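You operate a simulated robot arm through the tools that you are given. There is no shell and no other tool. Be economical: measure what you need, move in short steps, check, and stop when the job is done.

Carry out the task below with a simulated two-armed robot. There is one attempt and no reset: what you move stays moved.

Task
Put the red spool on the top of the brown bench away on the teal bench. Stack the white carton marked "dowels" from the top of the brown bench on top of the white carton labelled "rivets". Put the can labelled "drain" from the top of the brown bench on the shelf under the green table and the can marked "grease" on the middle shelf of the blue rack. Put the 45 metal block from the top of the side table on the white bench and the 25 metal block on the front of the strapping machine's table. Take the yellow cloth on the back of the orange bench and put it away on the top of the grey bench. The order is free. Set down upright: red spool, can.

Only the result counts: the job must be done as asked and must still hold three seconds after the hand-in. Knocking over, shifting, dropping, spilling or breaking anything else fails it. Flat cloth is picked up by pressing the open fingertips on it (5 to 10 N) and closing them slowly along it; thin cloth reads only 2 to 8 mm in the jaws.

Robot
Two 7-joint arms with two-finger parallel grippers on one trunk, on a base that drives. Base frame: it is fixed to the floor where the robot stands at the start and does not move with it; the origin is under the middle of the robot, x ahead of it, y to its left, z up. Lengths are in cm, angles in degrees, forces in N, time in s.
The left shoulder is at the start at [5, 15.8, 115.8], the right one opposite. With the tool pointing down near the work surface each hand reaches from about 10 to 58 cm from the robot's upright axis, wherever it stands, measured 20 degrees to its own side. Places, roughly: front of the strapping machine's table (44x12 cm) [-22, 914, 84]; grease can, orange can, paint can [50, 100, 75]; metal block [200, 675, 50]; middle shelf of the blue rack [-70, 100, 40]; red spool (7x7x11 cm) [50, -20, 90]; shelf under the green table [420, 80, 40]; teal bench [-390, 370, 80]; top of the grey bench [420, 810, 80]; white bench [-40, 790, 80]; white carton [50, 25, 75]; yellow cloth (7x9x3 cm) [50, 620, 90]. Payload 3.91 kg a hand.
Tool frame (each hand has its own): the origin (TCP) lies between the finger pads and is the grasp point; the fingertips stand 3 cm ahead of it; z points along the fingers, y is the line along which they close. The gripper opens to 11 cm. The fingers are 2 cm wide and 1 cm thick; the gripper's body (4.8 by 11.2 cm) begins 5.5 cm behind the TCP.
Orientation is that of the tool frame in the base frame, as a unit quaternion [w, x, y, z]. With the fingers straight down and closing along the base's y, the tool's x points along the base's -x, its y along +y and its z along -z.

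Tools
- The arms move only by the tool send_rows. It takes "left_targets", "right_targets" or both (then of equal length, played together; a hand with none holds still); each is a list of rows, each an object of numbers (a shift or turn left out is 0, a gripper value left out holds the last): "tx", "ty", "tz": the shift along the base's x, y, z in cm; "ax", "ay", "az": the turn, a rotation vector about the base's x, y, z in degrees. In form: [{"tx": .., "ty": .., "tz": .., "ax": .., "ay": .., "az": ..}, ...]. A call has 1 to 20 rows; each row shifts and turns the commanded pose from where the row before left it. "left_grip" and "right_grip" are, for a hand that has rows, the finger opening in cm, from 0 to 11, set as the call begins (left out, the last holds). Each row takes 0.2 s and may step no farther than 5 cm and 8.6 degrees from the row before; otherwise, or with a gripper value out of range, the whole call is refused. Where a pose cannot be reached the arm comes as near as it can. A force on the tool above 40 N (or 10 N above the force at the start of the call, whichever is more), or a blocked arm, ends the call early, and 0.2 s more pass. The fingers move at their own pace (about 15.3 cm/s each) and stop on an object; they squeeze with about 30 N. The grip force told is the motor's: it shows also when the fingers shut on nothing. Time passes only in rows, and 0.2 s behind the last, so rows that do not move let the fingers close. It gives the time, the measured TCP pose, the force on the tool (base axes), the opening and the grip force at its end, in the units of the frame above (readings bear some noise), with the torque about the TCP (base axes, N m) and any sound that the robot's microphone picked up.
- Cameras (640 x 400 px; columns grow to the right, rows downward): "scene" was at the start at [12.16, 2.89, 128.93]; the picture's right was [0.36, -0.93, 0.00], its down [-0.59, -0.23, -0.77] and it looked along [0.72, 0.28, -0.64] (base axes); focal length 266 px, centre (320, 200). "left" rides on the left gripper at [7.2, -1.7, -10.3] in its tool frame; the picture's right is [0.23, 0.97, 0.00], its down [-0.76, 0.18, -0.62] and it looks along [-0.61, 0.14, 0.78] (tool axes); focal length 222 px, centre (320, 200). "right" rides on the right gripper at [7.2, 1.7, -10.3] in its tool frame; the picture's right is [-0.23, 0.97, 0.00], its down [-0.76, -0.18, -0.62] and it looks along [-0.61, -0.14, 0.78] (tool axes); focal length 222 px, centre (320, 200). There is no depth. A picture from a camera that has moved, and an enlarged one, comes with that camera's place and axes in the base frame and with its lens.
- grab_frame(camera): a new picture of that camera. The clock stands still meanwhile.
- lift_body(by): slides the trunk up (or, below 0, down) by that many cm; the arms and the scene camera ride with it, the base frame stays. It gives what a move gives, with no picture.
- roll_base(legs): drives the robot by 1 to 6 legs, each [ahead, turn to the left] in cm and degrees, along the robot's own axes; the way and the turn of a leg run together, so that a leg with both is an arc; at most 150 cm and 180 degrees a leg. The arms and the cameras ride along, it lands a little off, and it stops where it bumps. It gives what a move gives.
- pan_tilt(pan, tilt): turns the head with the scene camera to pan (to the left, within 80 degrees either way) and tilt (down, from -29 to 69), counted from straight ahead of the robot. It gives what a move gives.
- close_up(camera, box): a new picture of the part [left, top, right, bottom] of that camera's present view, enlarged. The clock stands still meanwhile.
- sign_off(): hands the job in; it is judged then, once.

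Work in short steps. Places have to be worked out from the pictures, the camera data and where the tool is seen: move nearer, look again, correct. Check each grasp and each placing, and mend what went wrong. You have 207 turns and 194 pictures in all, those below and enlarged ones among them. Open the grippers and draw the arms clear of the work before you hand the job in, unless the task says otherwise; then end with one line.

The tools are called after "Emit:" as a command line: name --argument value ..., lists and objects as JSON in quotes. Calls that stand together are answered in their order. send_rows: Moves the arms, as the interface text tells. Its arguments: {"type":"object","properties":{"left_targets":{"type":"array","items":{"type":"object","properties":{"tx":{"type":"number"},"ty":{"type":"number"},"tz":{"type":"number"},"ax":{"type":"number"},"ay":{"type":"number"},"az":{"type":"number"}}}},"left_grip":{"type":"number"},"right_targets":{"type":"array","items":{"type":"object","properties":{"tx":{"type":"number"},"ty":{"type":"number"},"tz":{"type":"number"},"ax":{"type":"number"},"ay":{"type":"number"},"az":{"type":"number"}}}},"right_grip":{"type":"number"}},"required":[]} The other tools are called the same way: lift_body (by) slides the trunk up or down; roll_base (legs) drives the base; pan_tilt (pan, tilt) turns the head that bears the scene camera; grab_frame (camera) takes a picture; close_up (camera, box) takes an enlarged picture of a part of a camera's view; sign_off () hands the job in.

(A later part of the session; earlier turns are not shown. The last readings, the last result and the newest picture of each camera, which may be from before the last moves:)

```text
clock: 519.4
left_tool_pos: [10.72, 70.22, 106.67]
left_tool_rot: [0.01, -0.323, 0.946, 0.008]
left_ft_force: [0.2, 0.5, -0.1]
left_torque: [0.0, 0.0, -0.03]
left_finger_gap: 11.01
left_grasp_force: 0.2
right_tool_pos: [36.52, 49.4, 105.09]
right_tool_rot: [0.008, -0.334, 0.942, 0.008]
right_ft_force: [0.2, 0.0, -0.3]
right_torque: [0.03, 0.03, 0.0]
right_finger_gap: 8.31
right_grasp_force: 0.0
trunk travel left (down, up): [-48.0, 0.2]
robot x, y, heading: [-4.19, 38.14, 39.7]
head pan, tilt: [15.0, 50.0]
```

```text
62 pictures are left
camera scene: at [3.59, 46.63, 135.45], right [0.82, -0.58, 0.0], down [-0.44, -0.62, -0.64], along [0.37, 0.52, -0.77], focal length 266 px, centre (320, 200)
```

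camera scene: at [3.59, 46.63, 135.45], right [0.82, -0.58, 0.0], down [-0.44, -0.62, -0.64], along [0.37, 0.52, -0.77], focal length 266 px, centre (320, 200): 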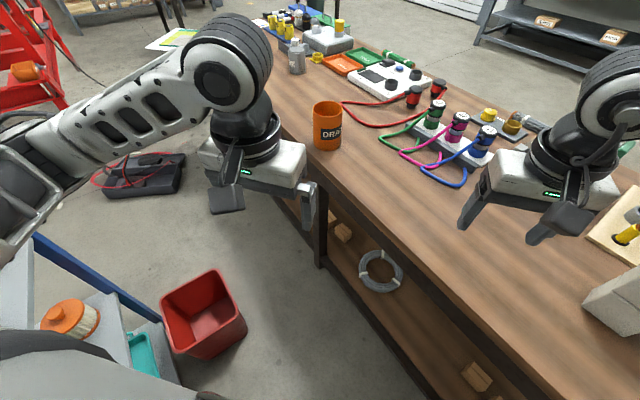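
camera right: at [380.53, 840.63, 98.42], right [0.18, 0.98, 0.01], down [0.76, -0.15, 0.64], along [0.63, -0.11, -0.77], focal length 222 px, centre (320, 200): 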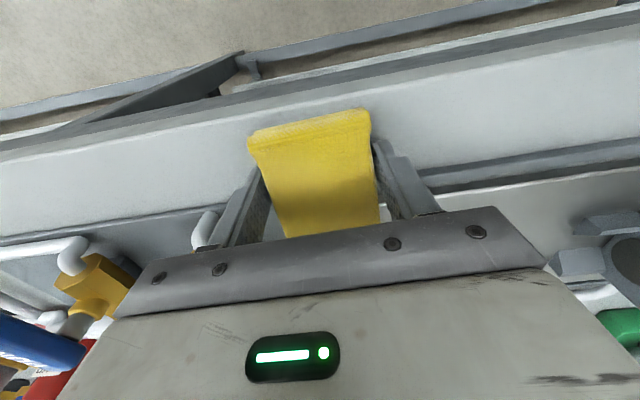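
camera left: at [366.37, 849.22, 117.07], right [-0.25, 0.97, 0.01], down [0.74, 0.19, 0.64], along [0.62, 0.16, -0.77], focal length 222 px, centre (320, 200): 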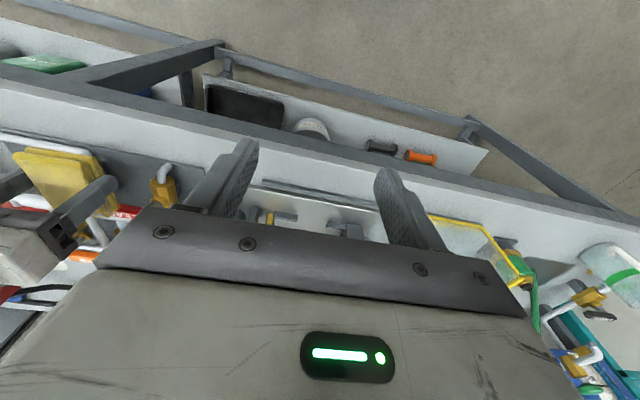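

Drain can: base ≈(46.4,102.4), ~12.5 cm high, ~9 cm wide. I drive 16 cm closer, then tilt the left hand 55° forward while still high.

Emit:
roll_base --legs '[[16, 0]]'

Emit:
send_rows --left_grip 11 --left_targets '[{"ax": 5.05, "ay": -6.02, "tx": 1.2, "ty": 1.4}, {"ax": 5.05, "ay": -6.02, "tx": 1.2, "ty": 1.4}, {"ax": 5.05, "ay": -6.02, "tx": 1.2, "ty": 1.4}, {"ax": 5.05, "ay": -6.02, "tx": 1.2, "ty": 1.4}, {"ax": 5.05, "ay": -6.02, "tx": 1.2, "ty": 1.4}, {"ax": 5.05, "ay": -6.02, "tx": 1.2, "ty": 1.4}, {"ax": 5.05, "ay": -6.02, "tx": 1.2, "ty": 1.4}, {}]'

Emit:
grab_frame --camera "scene"

Emit:
grab_frame --camera "left"

```text
clock: 520.8
left_tool_pos: [23.21, 80.62, 106.59]
left_tool_rot: [0.009, -0.323, 0.946, 0.008]
left_ft_force: [-0.2, -0.5, 0.2]
left_torque: [-0.04, -0.01, -0.01]
left_finger_gap: 11.04
left_grasp_force: 0.1
right_tool_pos: [49.04, 59.85, 105.05]
right_tool_rot: [0.008, -0.335, 0.942, 0.007]
right_ft_force: [-0.9, -0.5, 0.6]
right_torque: [0.02, 0.0, 0.0]
right_finger_gap: 8.32
right_grasp_force: 0.1
trunk travel left (down, up): [-48.0, 0.2]
robot x, y, heading: [8.32, 48.31, 39.7]
head pan, tilt: [15.0, 50.0]
```

```text
clock: 522.6
left_tool_pos: [31.7, 90.43, 106.57]
left_tool_rot: [0.439, -0.287, 0.834, 0.174]
left_ft_force: [0.7, -0.5, -0.1]
left_torque: [-0.02, 0.05, 0.03]
left_finger_gap: 11.0
left_grasp_force: 0.1
right_tool_pos: [48.99, 59.8, 105.25]
right_tool_rot: [0.007, -0.334, 0.942, 0.007]
right_ft_force: [-0.4, 0.4, 0.4]
right_torque: [0.01, 0.01, -0.02]
right_finger_gap: 8.3
right_grasp_force: 0.0
trunk travel left (down, up): [-48.0, 0.2]
robot x, y, heading: [8.34, 48.18, 39.5]
head pan, tilt: [15.0, 50.0]
```

```text
61 pictures are left
camera scene: at [16.06, 56.98, 135.44], right [0.82, -0.58, 0.0], down [-0.44, -0.63, -0.64], along [0.37, 0.52, -0.77], focal length 266 px, centre (320, 200)
```

scene: 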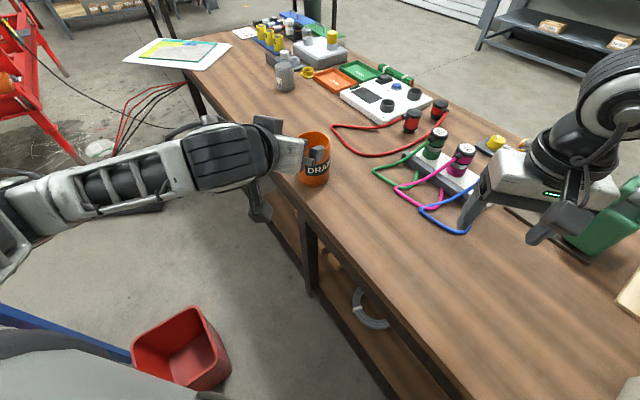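

```text
60 pictures are left
camera left: at [23.08, 81.11, 106.16], right [-0.72, 0.68, -0.15], down [-0.16, 0.05, 0.99], along [0.68, 0.73, 0.08], focal length 222 px, centre (320, 200)
```

left: 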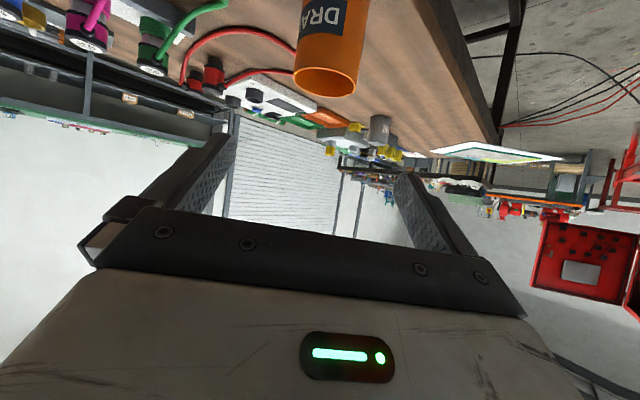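

The open-topped can is centred at ≈(47,104.2), straight ahead of the hand (~20 cm). I lower to z 88.6 and move 9 cm forward, then check.

Emit:
send_rows --left_targets '[{"tz": -4.5, "tx": -0.3, "ty": 0.4}, {"tz": -4.5}, {"tz": -4.5}, {"tz": -4.5}, {"tx": 2.3, "ty": 1.95}, {"tx": 2.3, "ty": 1.95}, {"tx": 2.3, "ty": 1.95}, {}]'

Emit:
grab_frame --camera "left"

Emit:
close_up --camera "scene" --box '[230, 90, 390, 230]'

```text
clock: 524.4
left_tool_pos: [38.24, 96.37, 88.49]
left_tool_rot: [0.438, -0.287, 0.834, 0.173]
left_ft_force: [0.1, -0.5, -0.3]
left_torque: [0.0, -0.01, 0.01]
left_finger_gap: 10.99
left_grasp_force: 0.1
right_tool_pos: [48.99, 59.78, 105.12]
right_tool_rot: [0.008, -0.335, 0.942, 0.007]
right_ft_force: [0.1, -0.1, -0.1]
right_torque: [-0.01, 0.0, -0.01]
right_finger_gap: 8.32
right_grasp_force: 0.2
trunk travel left (down, up): [-48.0, 0.2]
robot x, y, heading: [8.16, 48.32, 39.9]
head pan, tilt: [15.0, 50.0]
```

```text
59 pictures are left
camera left: at [29.63, 87.14, 88.18], right [-0.72, 0.68, -0.15], down [-0.16, 0.05, 0.99], along [0.68, 0.73, 0.08], focal length 222 px, centre (320, 200)
```

left: 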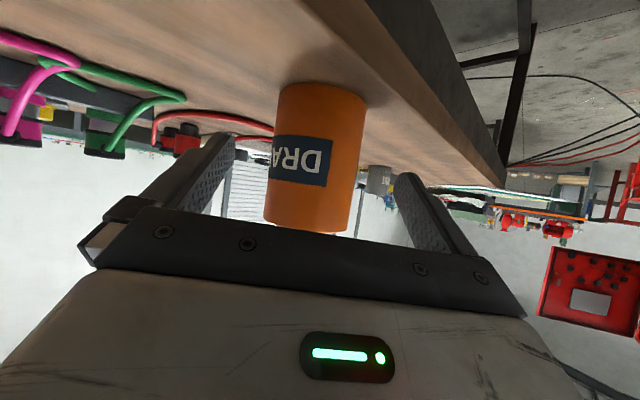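

```text
2.86 times, centred on (310, 160) of scene
camera zoom: at [16.04, 56.98, 135.44], right [0.82, -0.58, 0.0], down [-0.44, -0.63, -0.64], along [0.37, 0.52, -0.77], focal length 761 px, centre (349, 314)
```

zoom: 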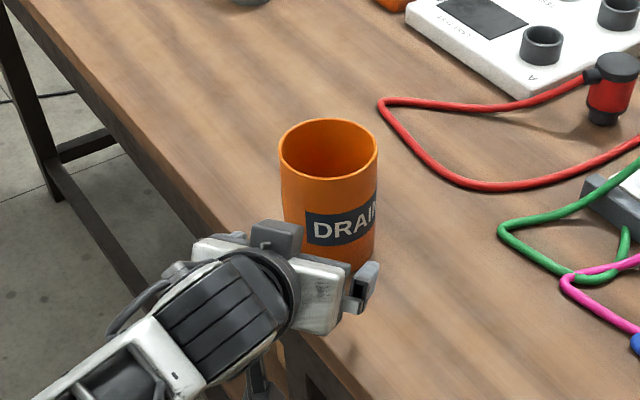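

Aligned laterally within ~0.1 cm; the can is ~9.6 cm wide, so only 0.7 cm clearance each side. I advance 5.5 cm and check again.

Emit:
send_rows --left_targets '[{"tx": 1.4, "ty": 1.2}, {"tx": 1.4, "ty": 1.2}, {"tx": 1.4, "ty": 1.2}, {}]'

Emit:
grab_frame --camera "left"

Emit:
close_up --camera "scene" --box '[230, 90, 390, 230]'

```text
clock: 525.4
left_tool_pos: [42.63, 100.15, 88.29]
left_tool_rot: [0.439, -0.287, 0.834, 0.173]
left_ft_force: [-0.1, -0.5, -0.5]
left_torque: [0.0, 0.01, 0.0]
left_finger_gap: 11.01
left_grasp_force: 0.1
right_tool_pos: [48.98, 59.79, 105.08]
right_tool_rot: [0.008, -0.334, 0.942, 0.007]
right_ft_force: [0.8, 0.3, 0.5]
right_torque: [0.02, -0.01, 0.04]
right_finger_gap: 8.29
right_grasp_force: 0.0
trunk travel left (down, up): [-48.0, 0.2]
robot x, y, heading: [8.63, 48.14, 39.9]
head pan, tilt: [15.0, 50.0]
```

```text
57 pictures are left
camera left: at [33.89, 90.81, 88.07], right [-0.72, 0.68, -0.15], down [-0.16, 0.05, 0.99], along [0.68, 0.73, 0.08], focal length 222 px, centre (320, 200)
```

left: 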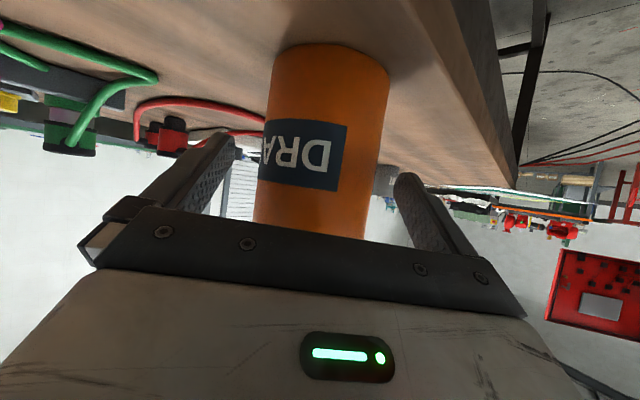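

```text
2.86 times, centred on (310, 160) of scene
camera zoom: at [16.04, 56.98, 135.44], right [0.82, -0.58, 0.0], down [-0.44, -0.63, -0.64], along [0.37, 0.52, -0.77], focal length 761 px, centre (349, 314)
```

zoom: 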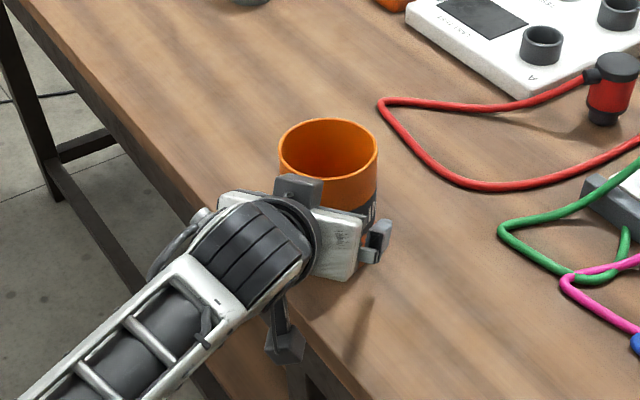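

Still well centred. I advance the last 4.2 cm.

Emit:
send_rows --left_targets '[{"tx": 1.1, "ty": 0.9}, {"tx": 1.1, "ty": 0.9}, {"tx": 1.0, "ty": 0.9}, {}]'

Emit:
grab_frame --camera "left"

Emit:
close_up --camera "scene" --box '[230, 90, 390, 230]'

```text
clock: 526.4
left_tool_pos: [45.85, 102.89, 88.59]
left_tool_rot: [0.439, -0.286, 0.834, 0.172]
left_ft_force: [-0.2, -0.6, -0.8]
left_torque: [-0.03, -0.02, -0.01]
left_finger_gap: 11.01
left_grasp_force: 0.2
right_tool_pos: [49.16, 59.84, 104.99]
right_tool_rot: [0.008, -0.334, 0.942, 0.008]
right_ft_force: [-0.6, 0.3, 0.8]
right_torque: [0.02, -0.02, 0.02]
right_finger_gap: 8.28
right_grasp_force: 0.1
trunk travel left (down, up): [-48.0, 0.2]
robot x, y, heading: [8.58, 48.24, 39.6]
head pan, tilt: [15.0, 50.0]
```

```text
55 pictures are left
camera left: at [37.14, 93.58, 88.2], right [-0.72, 0.68, -0.15], down [-0.16, 0.05, 0.99], along [0.68, 0.73, 0.08], focal length 222 px, centre (320, 200)
```

left: 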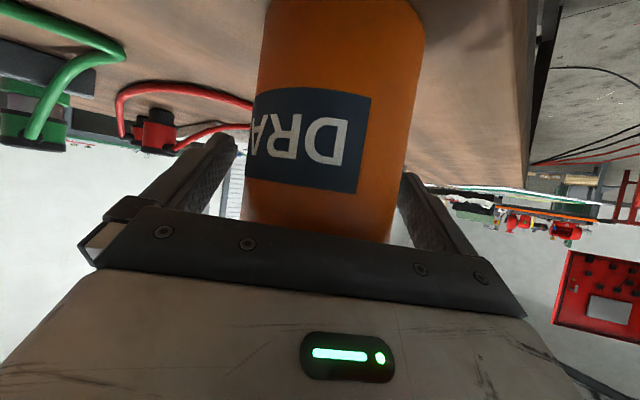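

```text
2.86 times, centred on (310, 160) of scene
camera zoom: at [16.05, 56.98, 135.44], right [0.82, -0.58, 0.0], down [-0.44, -0.63, -0.64], along [0.37, 0.52, -0.77], focal length 761 px, centre (349, 314)
```

zoom: 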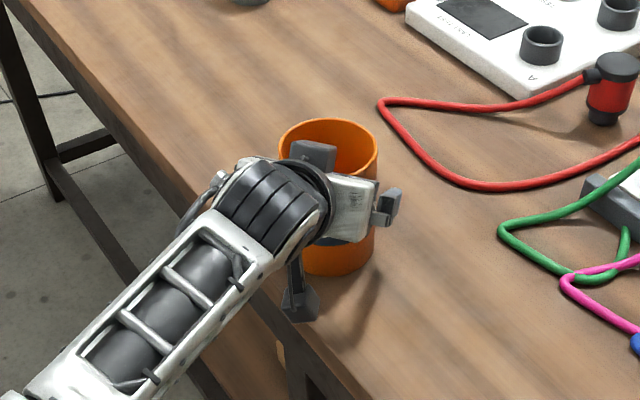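

The can is between the fingers, its axis ~1.5 cm ahead of the TCP. I close.

Emit:
send_rows --left_grip 0 --left_targets '[{}, {}, {}, {}]'

Emit:
send_rows --left_targets '[{"tz": 1}, {"tz": 3}, {"tz": 4}, {"tz": 4}, {}]'

Emit:
grab_frame --camera "left"

Emit:
grab_frame --camera "scene"

```text
clock: 527.4
left_tool_pos: [45.88, 102.87, 88.63]
left_tool_rot: [0.44, -0.288, 0.833, 0.174]
left_ft_force: [0.9, 1.9, 0.2]
left_torque: [-0.02, -0.13, 0.05]
left_finger_gap: 8.87
left_grasp_force: 30.4
right_tool_pos: [49.02, 59.78, 105.16]
right_tool_rot: [0.008, -0.334, 0.942, 0.008]
right_ft_force: [0.7, -0.5, -1.2]
right_torque: [-0.03, -0.01, 0.01]
right_finger_gap: 8.32
right_grasp_force: 0.1
trunk travel left (down, up): [-48.0, 0.2]
robot x, y, heading: [8.07, 48.44, 39.8]
head pan, tilt: [15.0, 50.0]
```

```text
clock: 528.6
left_tool_pos: [45.69, 103.38, 100.35]
left_tool_rot: [0.439, -0.288, 0.833, 0.174]
left_ft_force: [-0.2, -0.4, -1.3]
left_torque: [0.0, 0.01, -0.02]
left_finger_gap: 8.85
left_grasp_force: 30.0
right_tool_pos: [49.03, 59.81, 105.07]
right_tool_rot: [0.008, -0.335, 0.942, 0.007]
right_ft_force: [0.8, -0.6, 0.5]
right_torque: [0.0, 0.02, 0.03]
right_finger_gap: 8.28
right_grasp_force: 0.1
trunk travel left (down, up): [-48.0, 0.2]
robot x, y, heading: [8.47, 48.39, 39.4]
head pan, tilt: [15.0, 50.0]
```

```text
53 pictures are left
camera left: at [37.0, 93.98, 99.95], right [-0.72, 0.68, -0.15], down [-0.16, 0.05, 0.99], along [0.68, 0.73, 0.07], focal length 222 px, centre (320, 200)
```

left: 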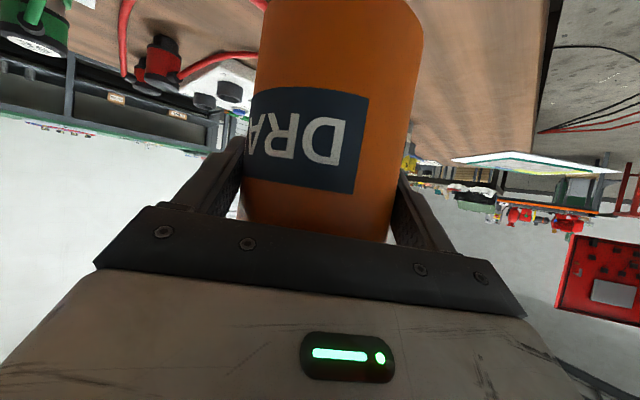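

```text
52 pictures are left
camera scene: at [16.07, 57.01, 135.44], right [0.82, -0.58, 0.0], down [-0.44, -0.63, -0.64], along [0.37, 0.52, -0.77], focal length 266 px, centre (320, 200)
```

scene: 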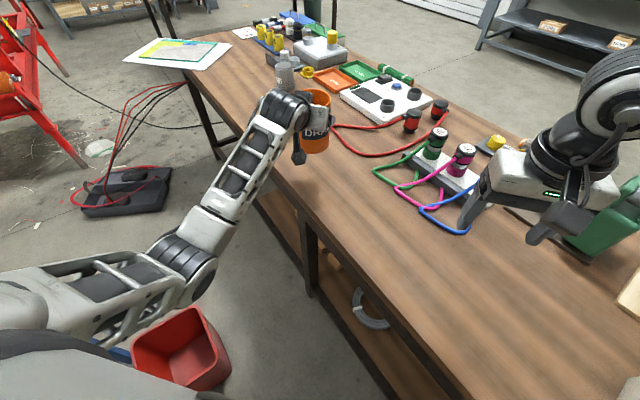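

The drain can is held (bottom 8.6 cm below TCP). I draw the hand in a bit, back out, and return by the same way.

Emit:
send_rows --left_targets '[{"tz": 2}, {"tx": -3, "ty": -2.6}, {"tx": -3, "ty": -2.6}, {"tx": -3, "ty": -2.6}, {}]'

Emit:
roll_base --legs '[[-61, 0], [0, -124], [92, 0], [0, 55], [131, 0]]'

Emit:
grab_frame --camera "left"

```text
clock: 529.8
left_tool_pos: [36.62, 95.27, 102.68]
left_tool_rot: [0.439, -0.288, 0.833, 0.174]
left_ft_force: [0.0, 0.3, -2.6]
left_torque: [-0.02, 0.01, 0.01]
left_finger_gap: 8.85
left_grasp_force: 30.2
right_tool_pos: [48.93, 59.79, 105.12]
right_tool_rot: [0.007, -0.334, 0.942, 0.008]
right_ft_force: [0.1, 0.4, -0.3]
right_torque: [0.05, -0.03, 0.01]
right_finger_gap: 8.33
right_grasp_force: 0.0
trunk travel left (down, up): [-48.0, 0.2]
robot x, y, heading: [8.2, 48.28, 39.9]
head pan, tilt: [15.0, 50.0]
```

```text
clock: 551.5
left_tool_pos: [133.99, -163.51, 102.68]
left_tool_rot: [0.456, 0.261, 0.843, -0.12]
left_ft_force: [-0.7, 0.2, -2.9]
left_torque: [-0.02, 0.03, 0.01]
left_finger_gap: 8.75
left_grasp_force: 29.7
right_tool_pos: [104.09, -186.19, 105.06]
right_tool_rot: [0.011, 0.287, 0.958, 0.002]
right_ft_force: [-0.3, 0.0, 0.4]
right_torque: [0.02, -0.01, 0.04]
right_finger_gap: 8.32
right_grasp_force: 0.1
trunk travel left (down, up): [-48.0, 0.2]
robot x, y, heading: [80.69, -150.9, -32.6]
head pan, tilt: [15.0, 50.0]
```

```text
51 pictures are left
camera left: at [122.59, -158.01, 102.28], right [0.43, 0.89, -0.15], down [0.0, 0.17, 0.99], along [0.9, -0.42, 0.08], focal length 222 px, centre (320, 200)
```

left: 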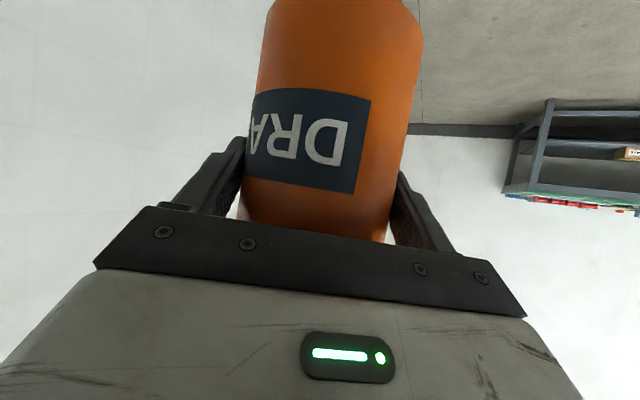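

Still held well. I continue to about (320,60) in front of the green table and face it.

Emit:
roll_base --legs '[[0, 42.5], [100, 0], [0, 44], [120, 0], [119, 0], [0, -54]]'

Emit:
pan_tilt --pan 5 --tilt 25

Emit:
grab_frame --camera "scene"

```text
clock: 574.6
left_tool_pos: [374.86, 82.59, 102.54]
left_tool_rot: [0.472, 0.022, 0.881, 0.01]
left_ft_force: [0.6, -0.1, -2.1]
left_torque: [-0.01, 0.04, -0.01]
left_finger_gap: 8.74
left_grasp_force: 30.1
right_tool_pos: [361.15, 47.55, 105.15]
right_tool_rot: [0.01, 0.016, 1.0, 0.005]
right_ft_force: [-0.7, -0.3, -0.3]
right_torque: [0.0, -0.02, 0.02]
right_finger_gap: 8.28
right_grasp_force: 0.0
trunk travel left (down, up): [-48.0, 0.2]
robot x, y, heading: [322.75, 65.46, -1.3]
head pan, tilt: [15.0, 50.0]
```

```text
clock: 575.5
left_tool_pos: [374.97, 82.45, 102.69]
left_tool_rot: [0.471, 0.023, 0.882, 0.009]
left_ft_force: [-0.9, -0.6, -3.1]
left_torque: [0.0, 0.03, -0.01]
left_finger_gap: 8.74
left_grasp_force: 30.0
right_tool_pos: [361.09, 47.62, 105.1]
right_tool_rot: [0.01, 0.016, 1.0, 0.004]
right_ft_force: [0.4, 0.3, 0.3]
right_torque: [-0.04, 0.02, -0.02]
right_finger_gap: 8.29
right_grasp_force: 0.1
trunk travel left (down, up): [-48.0, 0.2]
robot x, y, heading: [322.81, 65.58, -1.4]
head pan, tilt: [5.0, 25.0]
```

```text
50 pictures are left
camera scene: at [336.25, 65.97, 139.18], right [0.07, -1.0, 0.0], down [-0.42, -0.03, -0.91], along [0.9, 0.06, -0.42], focal length 266 px, centre (320, 200)
```

scene: 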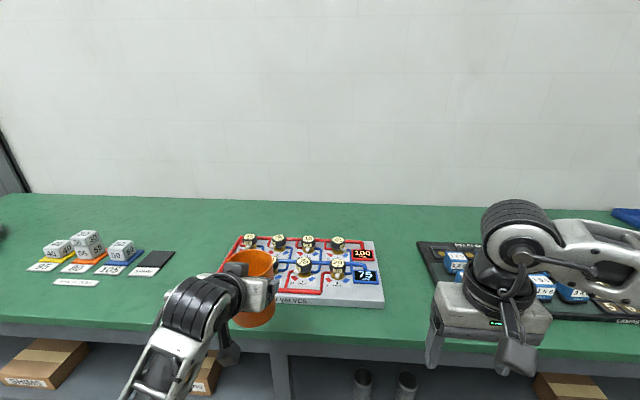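

I back away 38 cm and lower the trunk fully to look under the table.

Emit:
roll_base --legs '[[-38, 1]]'

Emit:
lift_body --by -48

Emit:
pan_tilt --pan 0 --tilt 22

Emit:
grab_frame --camera "scene"

```text
clock: 578.0
left_tool_pos: [335.19, 84.14, 102.76]
left_tool_rot: [0.472, 0.013, 0.881, 0.014]
left_ft_force: [-0.3, 0.1, -2.5]
left_torque: [-0.01, 0.05, -0.02]
left_finger_gap: 8.75
left_grasp_force: 30.0
right_tool_pos: [322.25, 48.89, 105.09]
right_tool_rot: [0.009, 0.005, 1.0, 0.004]
right_ft_force: [0.9, 0.3, 0.4]
right_torque: [-0.01, -0.01, 0.03]
right_finger_gap: 8.31
right_grasp_force: 0.0
trunk travel left (down, up): [-48.0, 0.2]
robot x, y, heading: [283.78, 66.03, -0.1]
head pan, tilt: [5.0, 25.0]
```

```text
refused: -48 is not a number from -40 to 40
```

```text
clock: 578.6
left_tool_pos: [335.27, 84.15, 102.59]
left_tool_rot: [0.47, 0.014, 0.882, 0.013]
left_ft_force: [0.6, -0.1, -2.0]
left_torque: [-0.02, 0.04, 0.0]
left_finger_gap: 8.74
left_grasp_force: 30.1
right_tool_pos: [322.25, 48.79, 105.08]
right_tool_rot: [0.01, 0.005, 1.0, 0.004]
right_ft_force: [-0.3, -0.2, -0.4]
right_torque: [0.01, 0.02, -0.01]
right_finger_gap: 8.31
right_grasp_force: 0.0
trunk travel left (down, up): [-48.0, 0.2]
robot x, y, heading: [283.57, 65.82, -0.2]
head pan, tilt: [0.0, 22.0]
```

```text
49 pictures are left
camera scene: at [297.11, 65.86, 139.67], right [0.0, -1.0, 0.0], down [-0.38, 0.0, -0.93], along [0.93, 0.0, -0.38], focal length 266 px, centre (320, 200)
```

scene: 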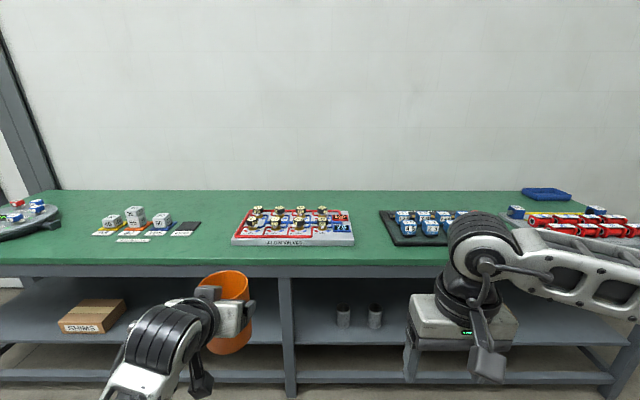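

The limit is 40 per call; I lower by 40 and look.

Emit:
lift_body --by -40

Emit:
grab_frame --camera "scene"

```text
clock: 582.5
left_tool_pos: [335.14, 84.14, 62.62]
left_tool_rot: [0.472, 0.012, 0.882, 0.014]
left_ft_force: [0.3, -1.0, -2.3]
left_torque: [0.01, 0.02, -0.03]
left_finger_gap: 8.72
left_grasp_force: 29.6
right_tool_pos: [322.26, 48.83, 65.06]
right_tool_rot: [0.009, 0.006, 1.0, 0.004]
right_ft_force: [-0.3, 0.1, 0.4]
right_torque: [-0.01, 0.0, 0.03]
right_finger_gap: 8.32
right_grasp_force: 0.1
trunk travel left (down, up): [-8.0, 40.2]
robot x, y, heading: [283.88, 66.2, 0.1]
head pan, tilt: [0.0, 22.0]
```

```text
48 pictures are left
camera scene: at [297.09, 65.85, 99.68], right [0.0, -1.0, 0.0], down [-0.37, 0.0, -0.93], along [0.93, 0.0, -0.37], focal length 266 px, centre (320, 200)
```

scene: 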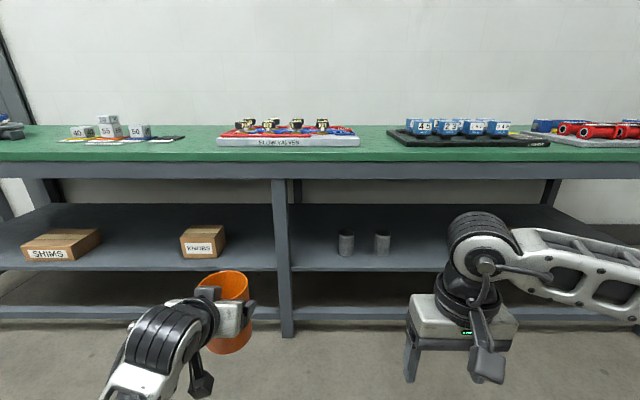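

Upper shelf at z≈41, table apron at ≈76. Free spot between the KNOBS box (y≥102) and the middle leg (y≤83): y≈92.5, x≈386. I lower the trunk the last 8 cm, shift the hand to y 92.5 and drive in 25 cm.

Emit:
lift_body --by -8

Emit:
send_rows --left_targets '[{"ty": 3}, {"ty": 3}, {"ty": 2.4}, {}]'

Emit:
roll_base --legs '[[25, 0]]'

Emit:
grab_frame --camera "scene"

Emit:
grab_frame --camera "left"

```text
clock: 583.6
left_tool_pos: [335.2, 84.08, 54.92]
left_tool_rot: [0.472, 0.014, 0.881, 0.016]
left_ft_force: [-1.1, 0.4, -2.6]
left_torque: [0.0, 0.01, 0.01]
left_finger_gap: 8.73
left_grasp_force: 29.9
right_tool_pos: [322.21, 48.88, 57.28]
right_tool_rot: [0.01, 0.005, 1.0, 0.005]
right_ft_force: [0.2, -0.1, -0.6]
right_torque: [-0.01, -0.01, -0.02]
right_finger_gap: 8.34
right_grasp_force: 0.0
trunk travel left (down, up): [0.0, 48.2]
robot x, y, heading: [283.63, 65.92, 0.0]
head pan, tilt: [0.0, 22.0]
```

```text
clock: 584.6
left_tool_pos: [335.14, 92.7, 54.48]
left_tool_rot: [0.471, 0.013, 0.882, 0.015]
left_ft_force: [-0.4, -1.1, -1.6]
left_torque: [0.0, 0.01, 0.02]
left_finger_gap: 8.7
left_grasp_force: 30.1
right_tool_pos: [322.21, 48.91, 57.16]
right_tool_rot: [0.01, 0.005, 1.0, 0.004]
right_ft_force: [1.0, 0.0, -0.5]
right_torque: [0.01, -0.01, -0.02]
right_finger_gap: 8.34
right_grasp_force: 0.1
trunk travel left (down, up): [0.0, 48.2]
robot x, y, heading: [283.71, 65.87, -0.0]
head pan, tilt: [0.0, 22.0]
```

```text
clock: 586.5
left_tool_pos: [360.03, 92.53, 54.72]
left_tool_rot: [0.471, 0.013, 0.882, 0.014]
left_ft_force: [-0.1, 0.0, -2.1]
left_torque: [-0.03, 0.03, 0.01]
left_finger_gap: 8.73
left_grasp_force: 30.1
right_tool_pos: [346.96, 48.88, 57.12]
right_tool_rot: [0.01, 0.006, 1.0, 0.003]
right_ft_force: [-0.4, 0.4, 0.3]
right_torque: [-0.04, -0.05, 0.01]
right_finger_gap: 8.3
right_grasp_force: 0.0
trunk travel left (down, up): [0.0, 48.2]
robot x, y, heading: [308.78, 65.82, -0.0]
head pan, tilt: [0.0, 22.0]
```

```text
47 pictures are left
camera scene: at [321.84, 65.82, 91.67], right [0.0, -1.0, 0.0], down [-0.37, 0.0, -0.93], along [0.93, 0.0, -0.37], focal length 266 px, centre (320, 200)
```

scene: 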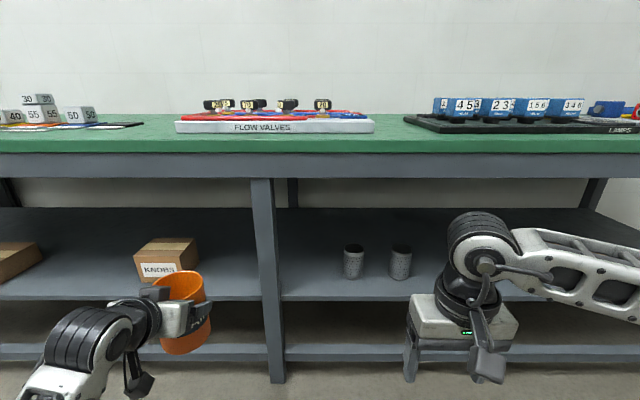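

```text
46 pictures are left
camera left: at [347.46, 90.94, 54.27], right [-0.12, 0.98, -0.15], down [-0.09, 0.14, 0.99], along [0.99, 0.13, 0.07], focal length 222 px, centre (320, 200)
```

left: 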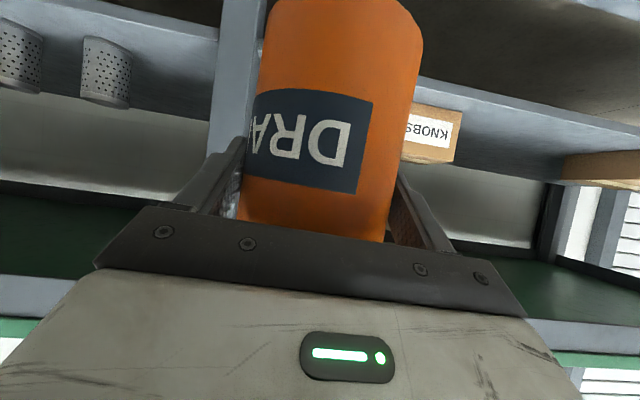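

Shelf z≈42; free y 81–100.5. I shift the hand -1.5 cm in y and drive in 20 cm more.

Emit:
send_rows --left_targets '[{"ty": -1.5, "tz": 0.7}, {}]'

Emit:
roll_base --legs '[[20, 0]]'

Emit:
grab_frame --camera "scene"

Emit:
grab_frame --camera "left"

```text
clock: 587.0
left_tool_pos: [359.92, 90.75, 55.32]
left_tool_rot: [0.471, 0.014, 0.882, 0.013]
left_ft_force: [0.9, -0.5, -2.1]
left_torque: [-0.01, 0.03, -0.01]
left_finger_gap: 8.74
left_grasp_force: 30.8
right_tool_pos: [346.95, 48.66, 57.05]
right_tool_rot: [0.01, 0.006, 1.0, 0.003]
right_ft_force: [-0.1, -1.5, -0.2]
right_torque: [0.0, 0.01, 0.01]
right_finger_gap: 8.31
right_grasp_force: 0.0
trunk travel left (down, up): [0.0, 48.2]
robot x, y, heading: [308.45, 65.7, -0.4]
head pan, tilt: [0.0, 22.0]
```

```text
clock: 588.6
left_tool_pos: [379.66, 90.74, 55.35]
left_tool_rot: [0.471, 0.015, 0.882, 0.013]
left_ft_force: [-0.6, -0.3, -2.5]
left_torque: [0.02, 0.03, -0.01]
left_finger_gap: 8.71
left_grasp_force: 30.0
right_tool_pos: [366.75, 48.7, 57.17]
right_tool_rot: [0.009, 0.007, 1.0, 0.005]
right_ft_force: [-0.2, 0.5, 0.1]
right_torque: [0.01, -0.02, 0.0]
right_finger_gap: 8.31
right_grasp_force: 0.1
trunk travel left (down, up): [0.0, 48.2]
robot x, y, heading: [328.53, 65.84, 0.0]
head pan, tilt: [0.0, 22.0]
```

```text
45 pictures are left
camera scene: at [341.6, 65.77, 91.67], right [0.0, -1.0, 0.0], down [-0.37, 0.0, -0.93], along [0.93, 0.0, -0.37], focal length 266 px, centre (320, 200)
```

scene: 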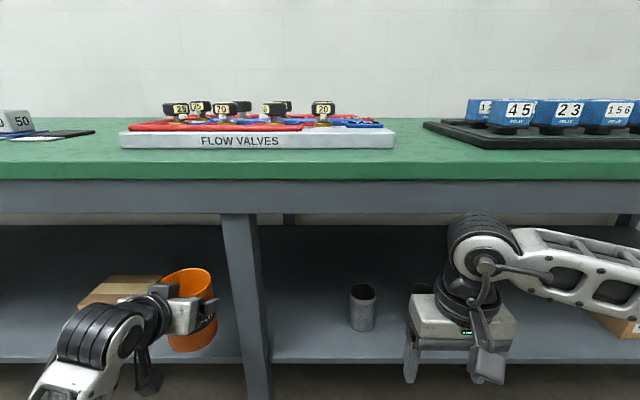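

```text
44 pictures are left
camera left: at [367.15, 89.22, 54.94], right [-0.11, 0.98, -0.15], down [-0.09, 0.14, 0.99], along [0.99, 0.13, 0.07], focal length 222 px, centre (320, 200)
```

left: 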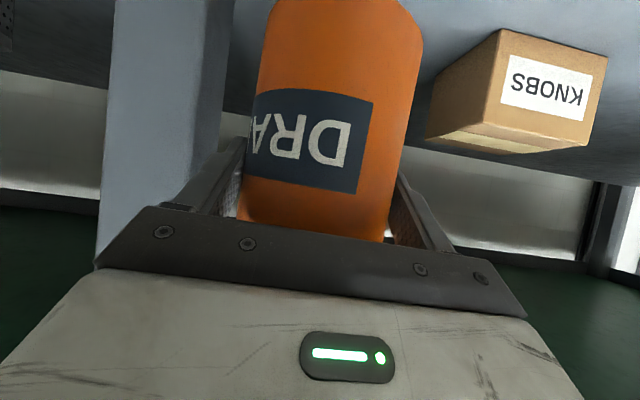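

Clearances look right. I extend 4 cm and lower to contact.

Emit:
send_rows --left_targets '[{"tx": 2}, {"tx": 2}, {"tz": -1.5}, {"tz": -1}, {"tz": -0.5}, {}]'

Emit:
grab_frame --camera "left"

```text
clock: 590.0
left_tool_pos: [383.72, 90.63, 52.38]
left_tool_rot: [0.471, 0.014, 0.882, 0.013]
left_ft_force: [-0.3, 0.6, -3.5]
left_torque: [0.01, 0.01, 0.0]
left_finger_gap: 8.73
left_grasp_force: 29.8
right_tool_pos: [366.6, 48.67, 57.18]
right_tool_rot: [0.01, 0.007, 1.0, 0.004]
right_ft_force: [0.0, 0.1, -0.1]
right_torque: [0.01, 0.01, 0.01]
right_finger_gap: 8.32
right_grasp_force: 0.0
trunk travel left (down, up): [0.0, 48.2]
robot x, y, heading: [328.01, 66.1, -0.1]
head pan, tilt: [0.0, 22.0]
```

```text
43 pictures are left
camera left: at [371.18, 89.11, 51.97], right [-0.11, 0.98, -0.15], down [-0.09, 0.14, 0.99], along [0.99, 0.13, 0.07], focal length 222 px, centre (320, 200)
```

left: 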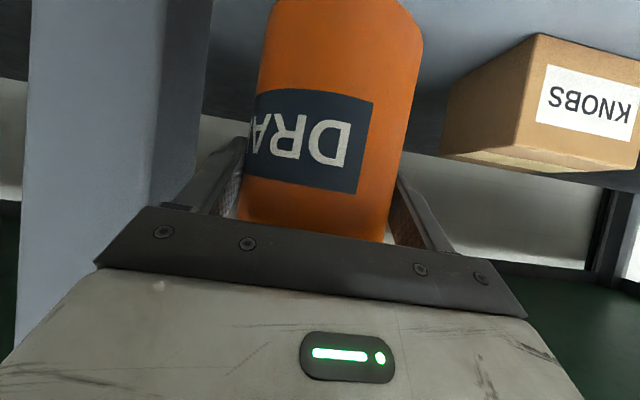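

Still free; I lower in 0.4 cm steps.

Emit:
send_rows --left_targets '[{"tz": -0.4}, {"tz": -0.4}, {"tz": -0.4}, {"tz": -0.3}, {"tz": -0.3}, {"tz": -0.3}, {}]'

```text
clock: 591.6
left_tool_pos: [383.63, 90.69, 50.25]
left_tool_rot: [0.471, 0.015, 0.882, 0.013]
left_ft_force: [-0.6, -0.4, -2.5]
left_torque: [0.0, 0.07, -0.01]
left_finger_gap: 8.71
left_grasp_force: 30.0
right_tool_pos: [366.74, 48.68, 57.09]
right_tool_rot: [0.009, 0.006, 1.0, 0.004]
right_ft_force: [0.3, 0.3, -0.5]
right_torque: [-0.03, 0.0, 0.02]
right_finger_gap: 8.31
right_grasp_force: 0.1
trunk travel left (down, up): [0.0, 48.2]
robot x, y, heading: [328.01, 65.71, -0.0]
head pan, tilt: [0.0, 22.0]
```

No contact yet; continue.

Emit:
send_rows --left_targets '[{"tz": -0.3}, {"tz": -0.3}, {"tz": -0.3}, {"tz": -0.3}, {"tz": -0.3}, {"tz": -0.3}, {}]'

Emit:
grab_frame --camera "left"

```text
clock: 593.2
left_tool_pos: [383.6, 90.86, 48.36]
left_tool_rot: [0.471, 0.016, 0.882, 0.012]
left_ft_force: [0.8, 0.2, -2.8]
left_torque: [-0.03, 0.02, -0.01]
left_finger_gap: 8.67
left_grasp_force: 30.0
right_tool_pos: [366.71, 48.69, 57.08]
right_tool_rot: [0.01, 0.007, 1.0, 0.003]
right_ft_force: [0.4, 0.1, 0.2]
right_torque: [-0.01, 0.01, 0.0]
right_finger_gap: 8.31
right_grasp_force: 0.1
trunk travel left (down, up): [0.0, 48.2]
robot x, y, heading: [328.17, 66.06, -0.0]
head pan, tilt: [0.0, 22.0]
```

```text
42 pictures are left
camera left: at [371.14, 89.27, 48.02], right [-0.11, 0.98, -0.15], down [-0.09, 0.14, 0.99], along [0.99, 0.13, 0.07], focal length 222 px, centre (320, 200)
```

left: 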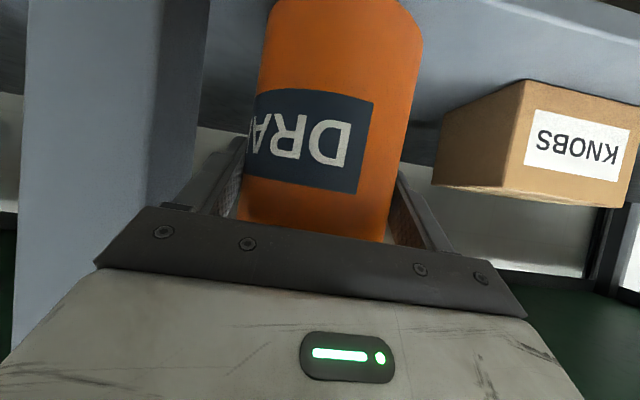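

Continue down gently.

Emit:
send_rows --left_targets '[{"tz": -0.3}, {"tz": -0.3}, {"tz": -0.3}, {"tz": -0.3}, {"tz": -0.3}, {"tz": -0.3}, {"tz": -0.3}, {}]'

Emit:
grab_frame --camera "scene"

```text
clock: 595.0
left_tool_pos: [383.89, 90.92, 46.96]
left_tool_rot: [0.477, 0.016, 0.879, 0.018]
left_ft_force: [-0.3, -0.2, -1.6]
left_torque: [-0.02, 0.05, -0.01]
left_finger_gap: 8.74
left_grasp_force: 30.2
right_tool_pos: [366.7, 48.78, 57.25]
right_tool_rot: [0.01, 0.007, 1.0, 0.005]
right_ft_force: [-0.2, 0.3, -0.1]
right_torque: [0.0, 0.01, 0.01]
right_finger_gap: 8.31
right_grasp_force: 0.1
trunk travel left (down, up): [0.0, 48.2]
robot x, y, heading: [328.43, 65.95, 0.2]
head pan, tilt: [0.0, 22.0]
```

```text
41 pictures are left
camera scene: at [341.56, 65.59, 91.75], right [0.0, -1.0, 0.0], down [-0.37, 0.0, -0.93], along [0.93, 0.0, -0.37], focal length 266 px, centre (320, 200)
```

scene: 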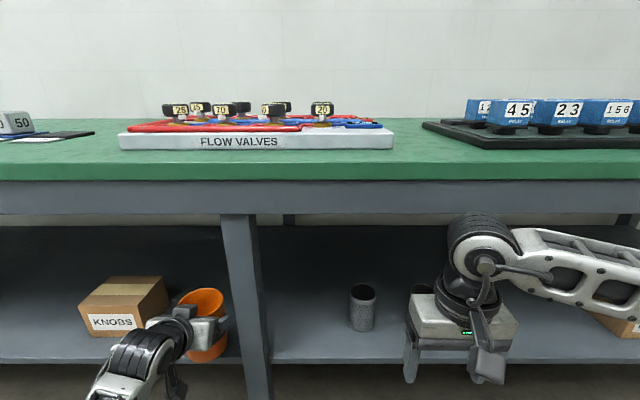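

The hand sagged without tool force, so some other arm part is touching. Re-triangulating, the shelf front is set back: x≈384, z≈36. I raise 2.5 cm, and look at the arm.

Emit:
send_rows --left_targets '[{"tz": 1}, {"tz": 1.5}, {}]'

Emit:
pan_tilt --pan 45 --tilt 55

Emit:
grab_frame --camera "scene"

```text
clock: 595.8
left_tool_pos: [383.85, 90.55, 48.84]
left_tool_rot: [0.471, 0.014, 0.882, 0.013]
left_ft_force: [0.7, -0.6, -2.2]
left_torque: [0.0, 0.07, 0.02]
left_finger_gap: 8.72
left_grasp_force: 29.7
right_tool_pos: [366.74, 48.75, 56.93]
right_tool_rot: [0.01, 0.007, 1.0, 0.004]
right_ft_force: [-0.4, -0.4, -0.2]
right_torque: [-0.01, -0.01, 0.01]
right_finger_gap: 8.32
right_grasp_force: 0.1
trunk travel left (down, up): [0.0, 48.2]
robot x, y, heading: [328.1, 65.75, -0.3]
head pan, tilt: [0.0, 22.0]
```

```text
clock: 597.0
left_tool_pos: [383.7, 90.72, 48.8]
left_tool_rot: [0.471, 0.014, 0.882, 0.013]
left_ft_force: [0.6, 0.2, -2.8]
left_torque: [-0.02, 0.01, 0.0]
left_finger_gap: 8.69
left_grasp_force: 29.6
right_tool_pos: [366.69, 48.58, 57.11]
right_tool_rot: [0.01, 0.007, 1.0, 0.005]
right_ft_force: [-0.5, -0.8, -0.4]
right_torque: [-0.03, 0.02, 0.01]
right_finger_gap: 8.29
right_grasp_force: 0.2
trunk travel left (down, up): [0.0, 48.2]
robot x, y, heading: [328.1, 65.84, -0.4]
head pan, tilt: [45.0, 55.0]
```

```text
40 pictures are left
camera scene: at [337.44, 70.87, 86.79], right [0.7, -0.71, 0.0], down [-0.58, -0.58, -0.57], along [0.41, 0.4, -0.82], focal length 266 px, centre (320, 200)
```

scene: 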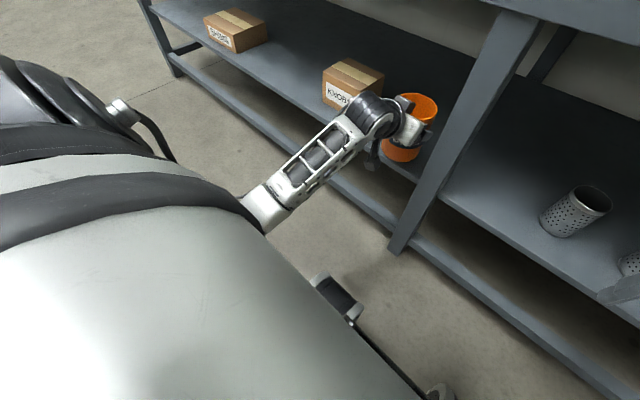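

The shelf edge indeed lies under the can. I extend 6 cm further forward (which also moves the elbow away), then lower.

Emit:
send_rows --left_targets '[{"tx": 2}, {"tx": 2}, {"tx": 2}, {}]'

Emit:
grab_frame --camera "scene"

```text
clock: 598.0
left_tool_pos: [389.73, 90.79, 48.85]
left_tool_rot: [0.471, 0.014, 0.882, 0.014]
left_ft_force: [0.3, -0.2, -2.5]
left_torque: [-0.01, -0.02, -0.02]
left_finger_gap: 8.69
left_grasp_force: 30.1
right_tool_pos: [366.62, 48.69, 57.13]
right_tool_rot: [0.01, 0.006, 1.0, 0.003]
right_ft_force: [-0.1, 0.3, 0.6]
right_torque: [-0.02, 0.0, 0.04]
right_finger_gap: 8.29
right_grasp_force: 0.0
trunk travel left (down, up): [0.0, 48.2]
robot x, y, heading: [328.11, 65.84, 0.0]
head pan, tilt: [45.0, 55.0]
```

```text
39 pictures are left
camera scene: at [337.43, 70.87, 86.79], right [0.71, -0.71, 0.0], down [-0.58, -0.58, -0.57], along [0.41, 0.4, -0.82], focal length 266 px, centre (320, 200)
```

scene: 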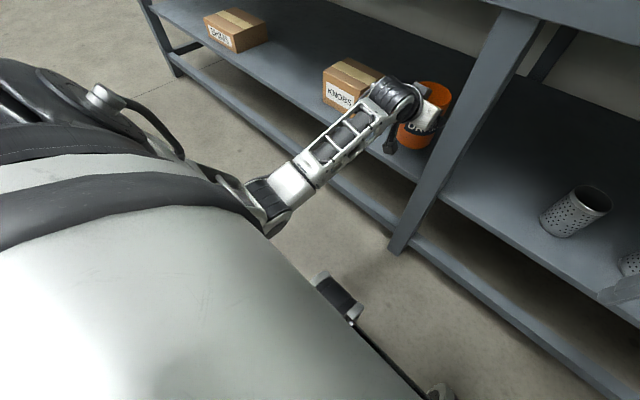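

The elbow is now clear of the body. I lower in small steps.

Emit:
send_rows --left_targets '[{"tz": -0.8}, {"tz": -0.8}, {"tz": -0.6}, {"tz": -0.4}, {"tz": -0.4}, {"tz": -0.4}, {"tz": -0.4}, {"tz": -0.3}, {}]'

Emit:
grab_frame --camera "left"

Emit:
close_up --camera "scene" --box '[300, 40, 480, 180]'

```text
clock: 600.0
left_tool_pos: [389.76, 90.73, 44.71]
left_tool_rot: [0.472, 0.014, 0.881, 0.013]
left_ft_force: [-0.3, 0.2, -0.8]
left_torque: [-0.06, 0.04, 0.01]
left_finger_gap: 8.69
left_grasp_force: 30.2
right_tool_pos: [366.66, 48.68, 57.15]
right_tool_rot: [0.009, 0.008, 1.0, 0.004]
right_ft_force: [0.5, 0.4, 0.9]
right_torque: [0.02, 0.0, 0.0]
right_finger_gap: 8.35
right_grasp_force: 0.1
trunk travel left (down, up): [0.0, 48.2]
robot x, y, heading: [328.1, 65.93, -0.0]
head pan, tilt: [45.0, 55.0]
```

```text
38 pictures are left
camera left: at [377.18, 89.16, 44.35], right [-0.11, 0.98, -0.15], down [-0.09, 0.14, 0.99], along [0.99, 0.13, 0.08], focal length 222 px, centre (320, 200)
```

left: 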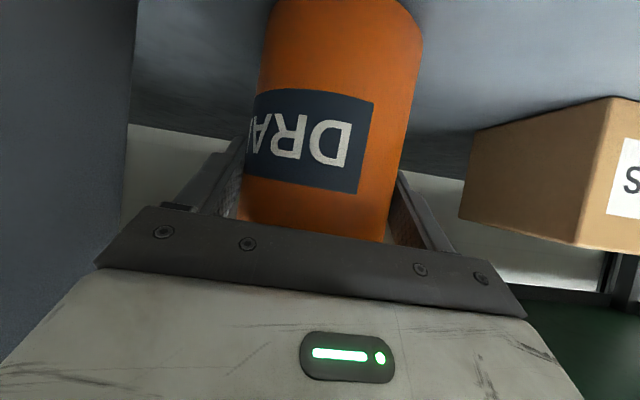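

```text
2.86 times, centred on (390, 110) of scene
camera zoom: at [337.42, 70.87, 86.79], right [0.71, -0.71, 0.0], down [-0.58, -0.58, -0.57], along [0.41, 0.4, -0.82], focal length 761 px, centre (120, 457)
```

zoom: 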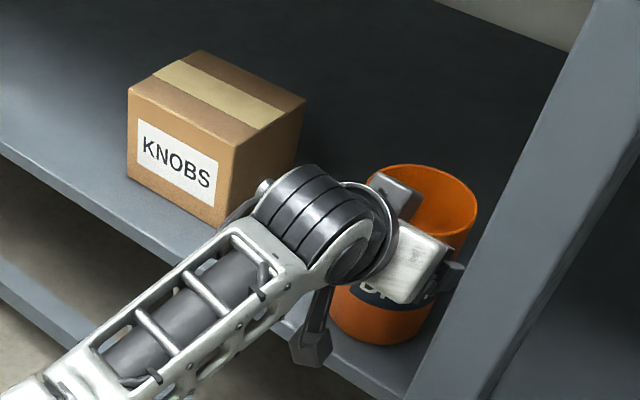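

Force begins to change (−2.5 → −0.8 N). A few more small steps.

Emit:
send_rows --left_targets '[{"tz": -0.2}, {"tz": -0.2}, {"tz": -0.2}, {}]'

```text
clock: 601.0
left_tool_pos: [389.83, 90.71, 44.65]
left_tool_rot: [0.476, 0.014, 0.879, 0.013]
left_ft_force: [0.1, 0.4, 19.7]
left_torque: [-0.76, 0.0, 0.05]
left_finger_gap: 8.72
left_grasp_force: 29.7
right_tool_pos: [366.65, 48.64, 57.22]
right_tool_rot: [0.01, 0.007, 1.0, 0.004]
right_ft_force: [0.1, 0.3, 0.3]
right_torque: [0.0, 0.02, 0.01]
right_finger_gap: 8.3
right_grasp_force: 0.0
trunk travel left (down, up): [0.0, 48.2]
robot x, y, heading: [327.95, 65.94, -0.1]
head pan, tilt: [45.0, 55.0]
```

Firm contact with the shelf. I ease 0.4 cm, open and withdraw straight back.

Emit:
send_rows --left_targets '[{"tz": 0.4}, {}]'

Emit:
send_rows --left_grip 11 --left_targets '[{}, {}, {}, {"tx": -1}, {"tx": -2}, {"tx": -2.5}, {"tx": -2.5}, {}]'

Emit:
grab_frame --camera "scene"

Emit:
grab_frame --camera "left"

```text
clock: 601.6
left_tool_pos: [389.71, 90.73, 44.65]
left_tool_rot: [0.473, 0.015, 0.881, 0.013]
left_ft_force: [6.7, 0.1, 11.5]
left_torque: [-0.57, -0.57, 0.2]
left_finger_gap: 8.68
left_grasp_force: 30.0
right_tool_pos: [366.7, 48.67, 57.19]
right_tool_rot: [0.011, 0.006, 1.0, 0.005]
right_ft_force: [0.6, 0.5, 0.2]
right_torque: [0.01, 0.0, -0.01]
right_finger_gap: 8.31
right_grasp_force: 0.1
trunk travel left (down, up): [0.0, 48.2]
robot x, y, heading: [328.36, 66.12, -0.4]
head pan, tilt: [45.0, 55.0]
```

```text
clock: 603.4
left_tool_pos: [382.5, 90.77, 46.85]
left_tool_rot: [0.486, 0.017, 0.874, 0.02]
left_ft_force: [-0.3, -1.4, -0.4]
left_torque: [0.01, 0.01, 0.02]
left_finger_gap: 10.98
left_grasp_force: 0.0
right_tool_pos: [366.61, 48.36, 57.38]
right_tool_rot: [0.011, 0.007, 1.0, 0.011]
right_ft_force: [0.7, -0.3, 0.2]
right_torque: [0.01, 0.01, 0.02]
right_finger_gap: 8.32
right_grasp_force: 0.1
trunk travel left (down, up): [0.0, 48.2]
robot x, y, heading: [328.09, 65.63, -0.2]
head pan, tilt: [45.0, 55.0]
```

```text
36 pictures are left
camera scene: at [337.29, 70.24, 87.18], right [0.71, -0.71, -0.01], down [-0.58, -0.57, -0.58], along [0.41, 0.41, -0.81], focal length 266 px, centre (320, 200)
```

scene: 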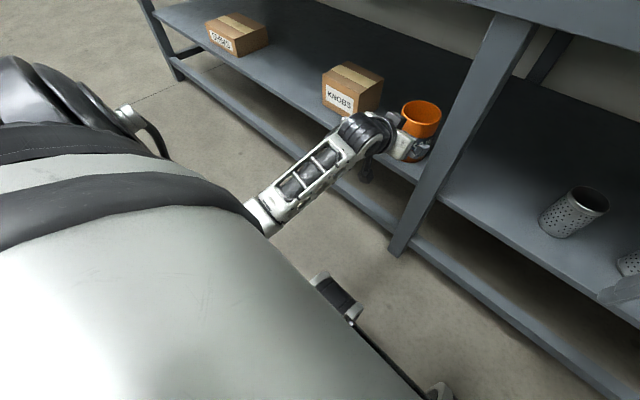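

```text
35 pictures are left
camera left: at [369.96, 89.17, 45.97], right [-0.11, 0.98, -0.14], down [-0.13, 0.13, 0.98], along [0.99, 0.13, 0.11], focal length 222 px, centre (320, 200)
```

left: 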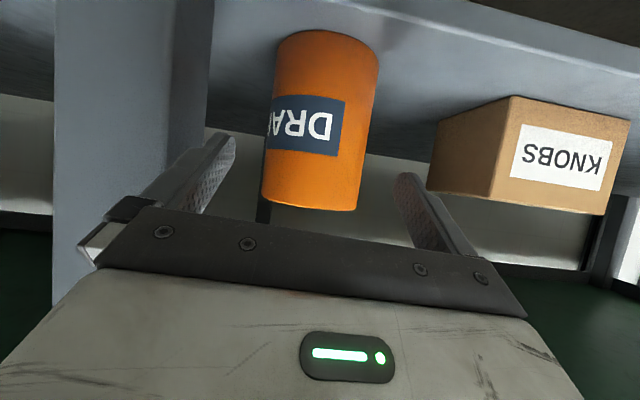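

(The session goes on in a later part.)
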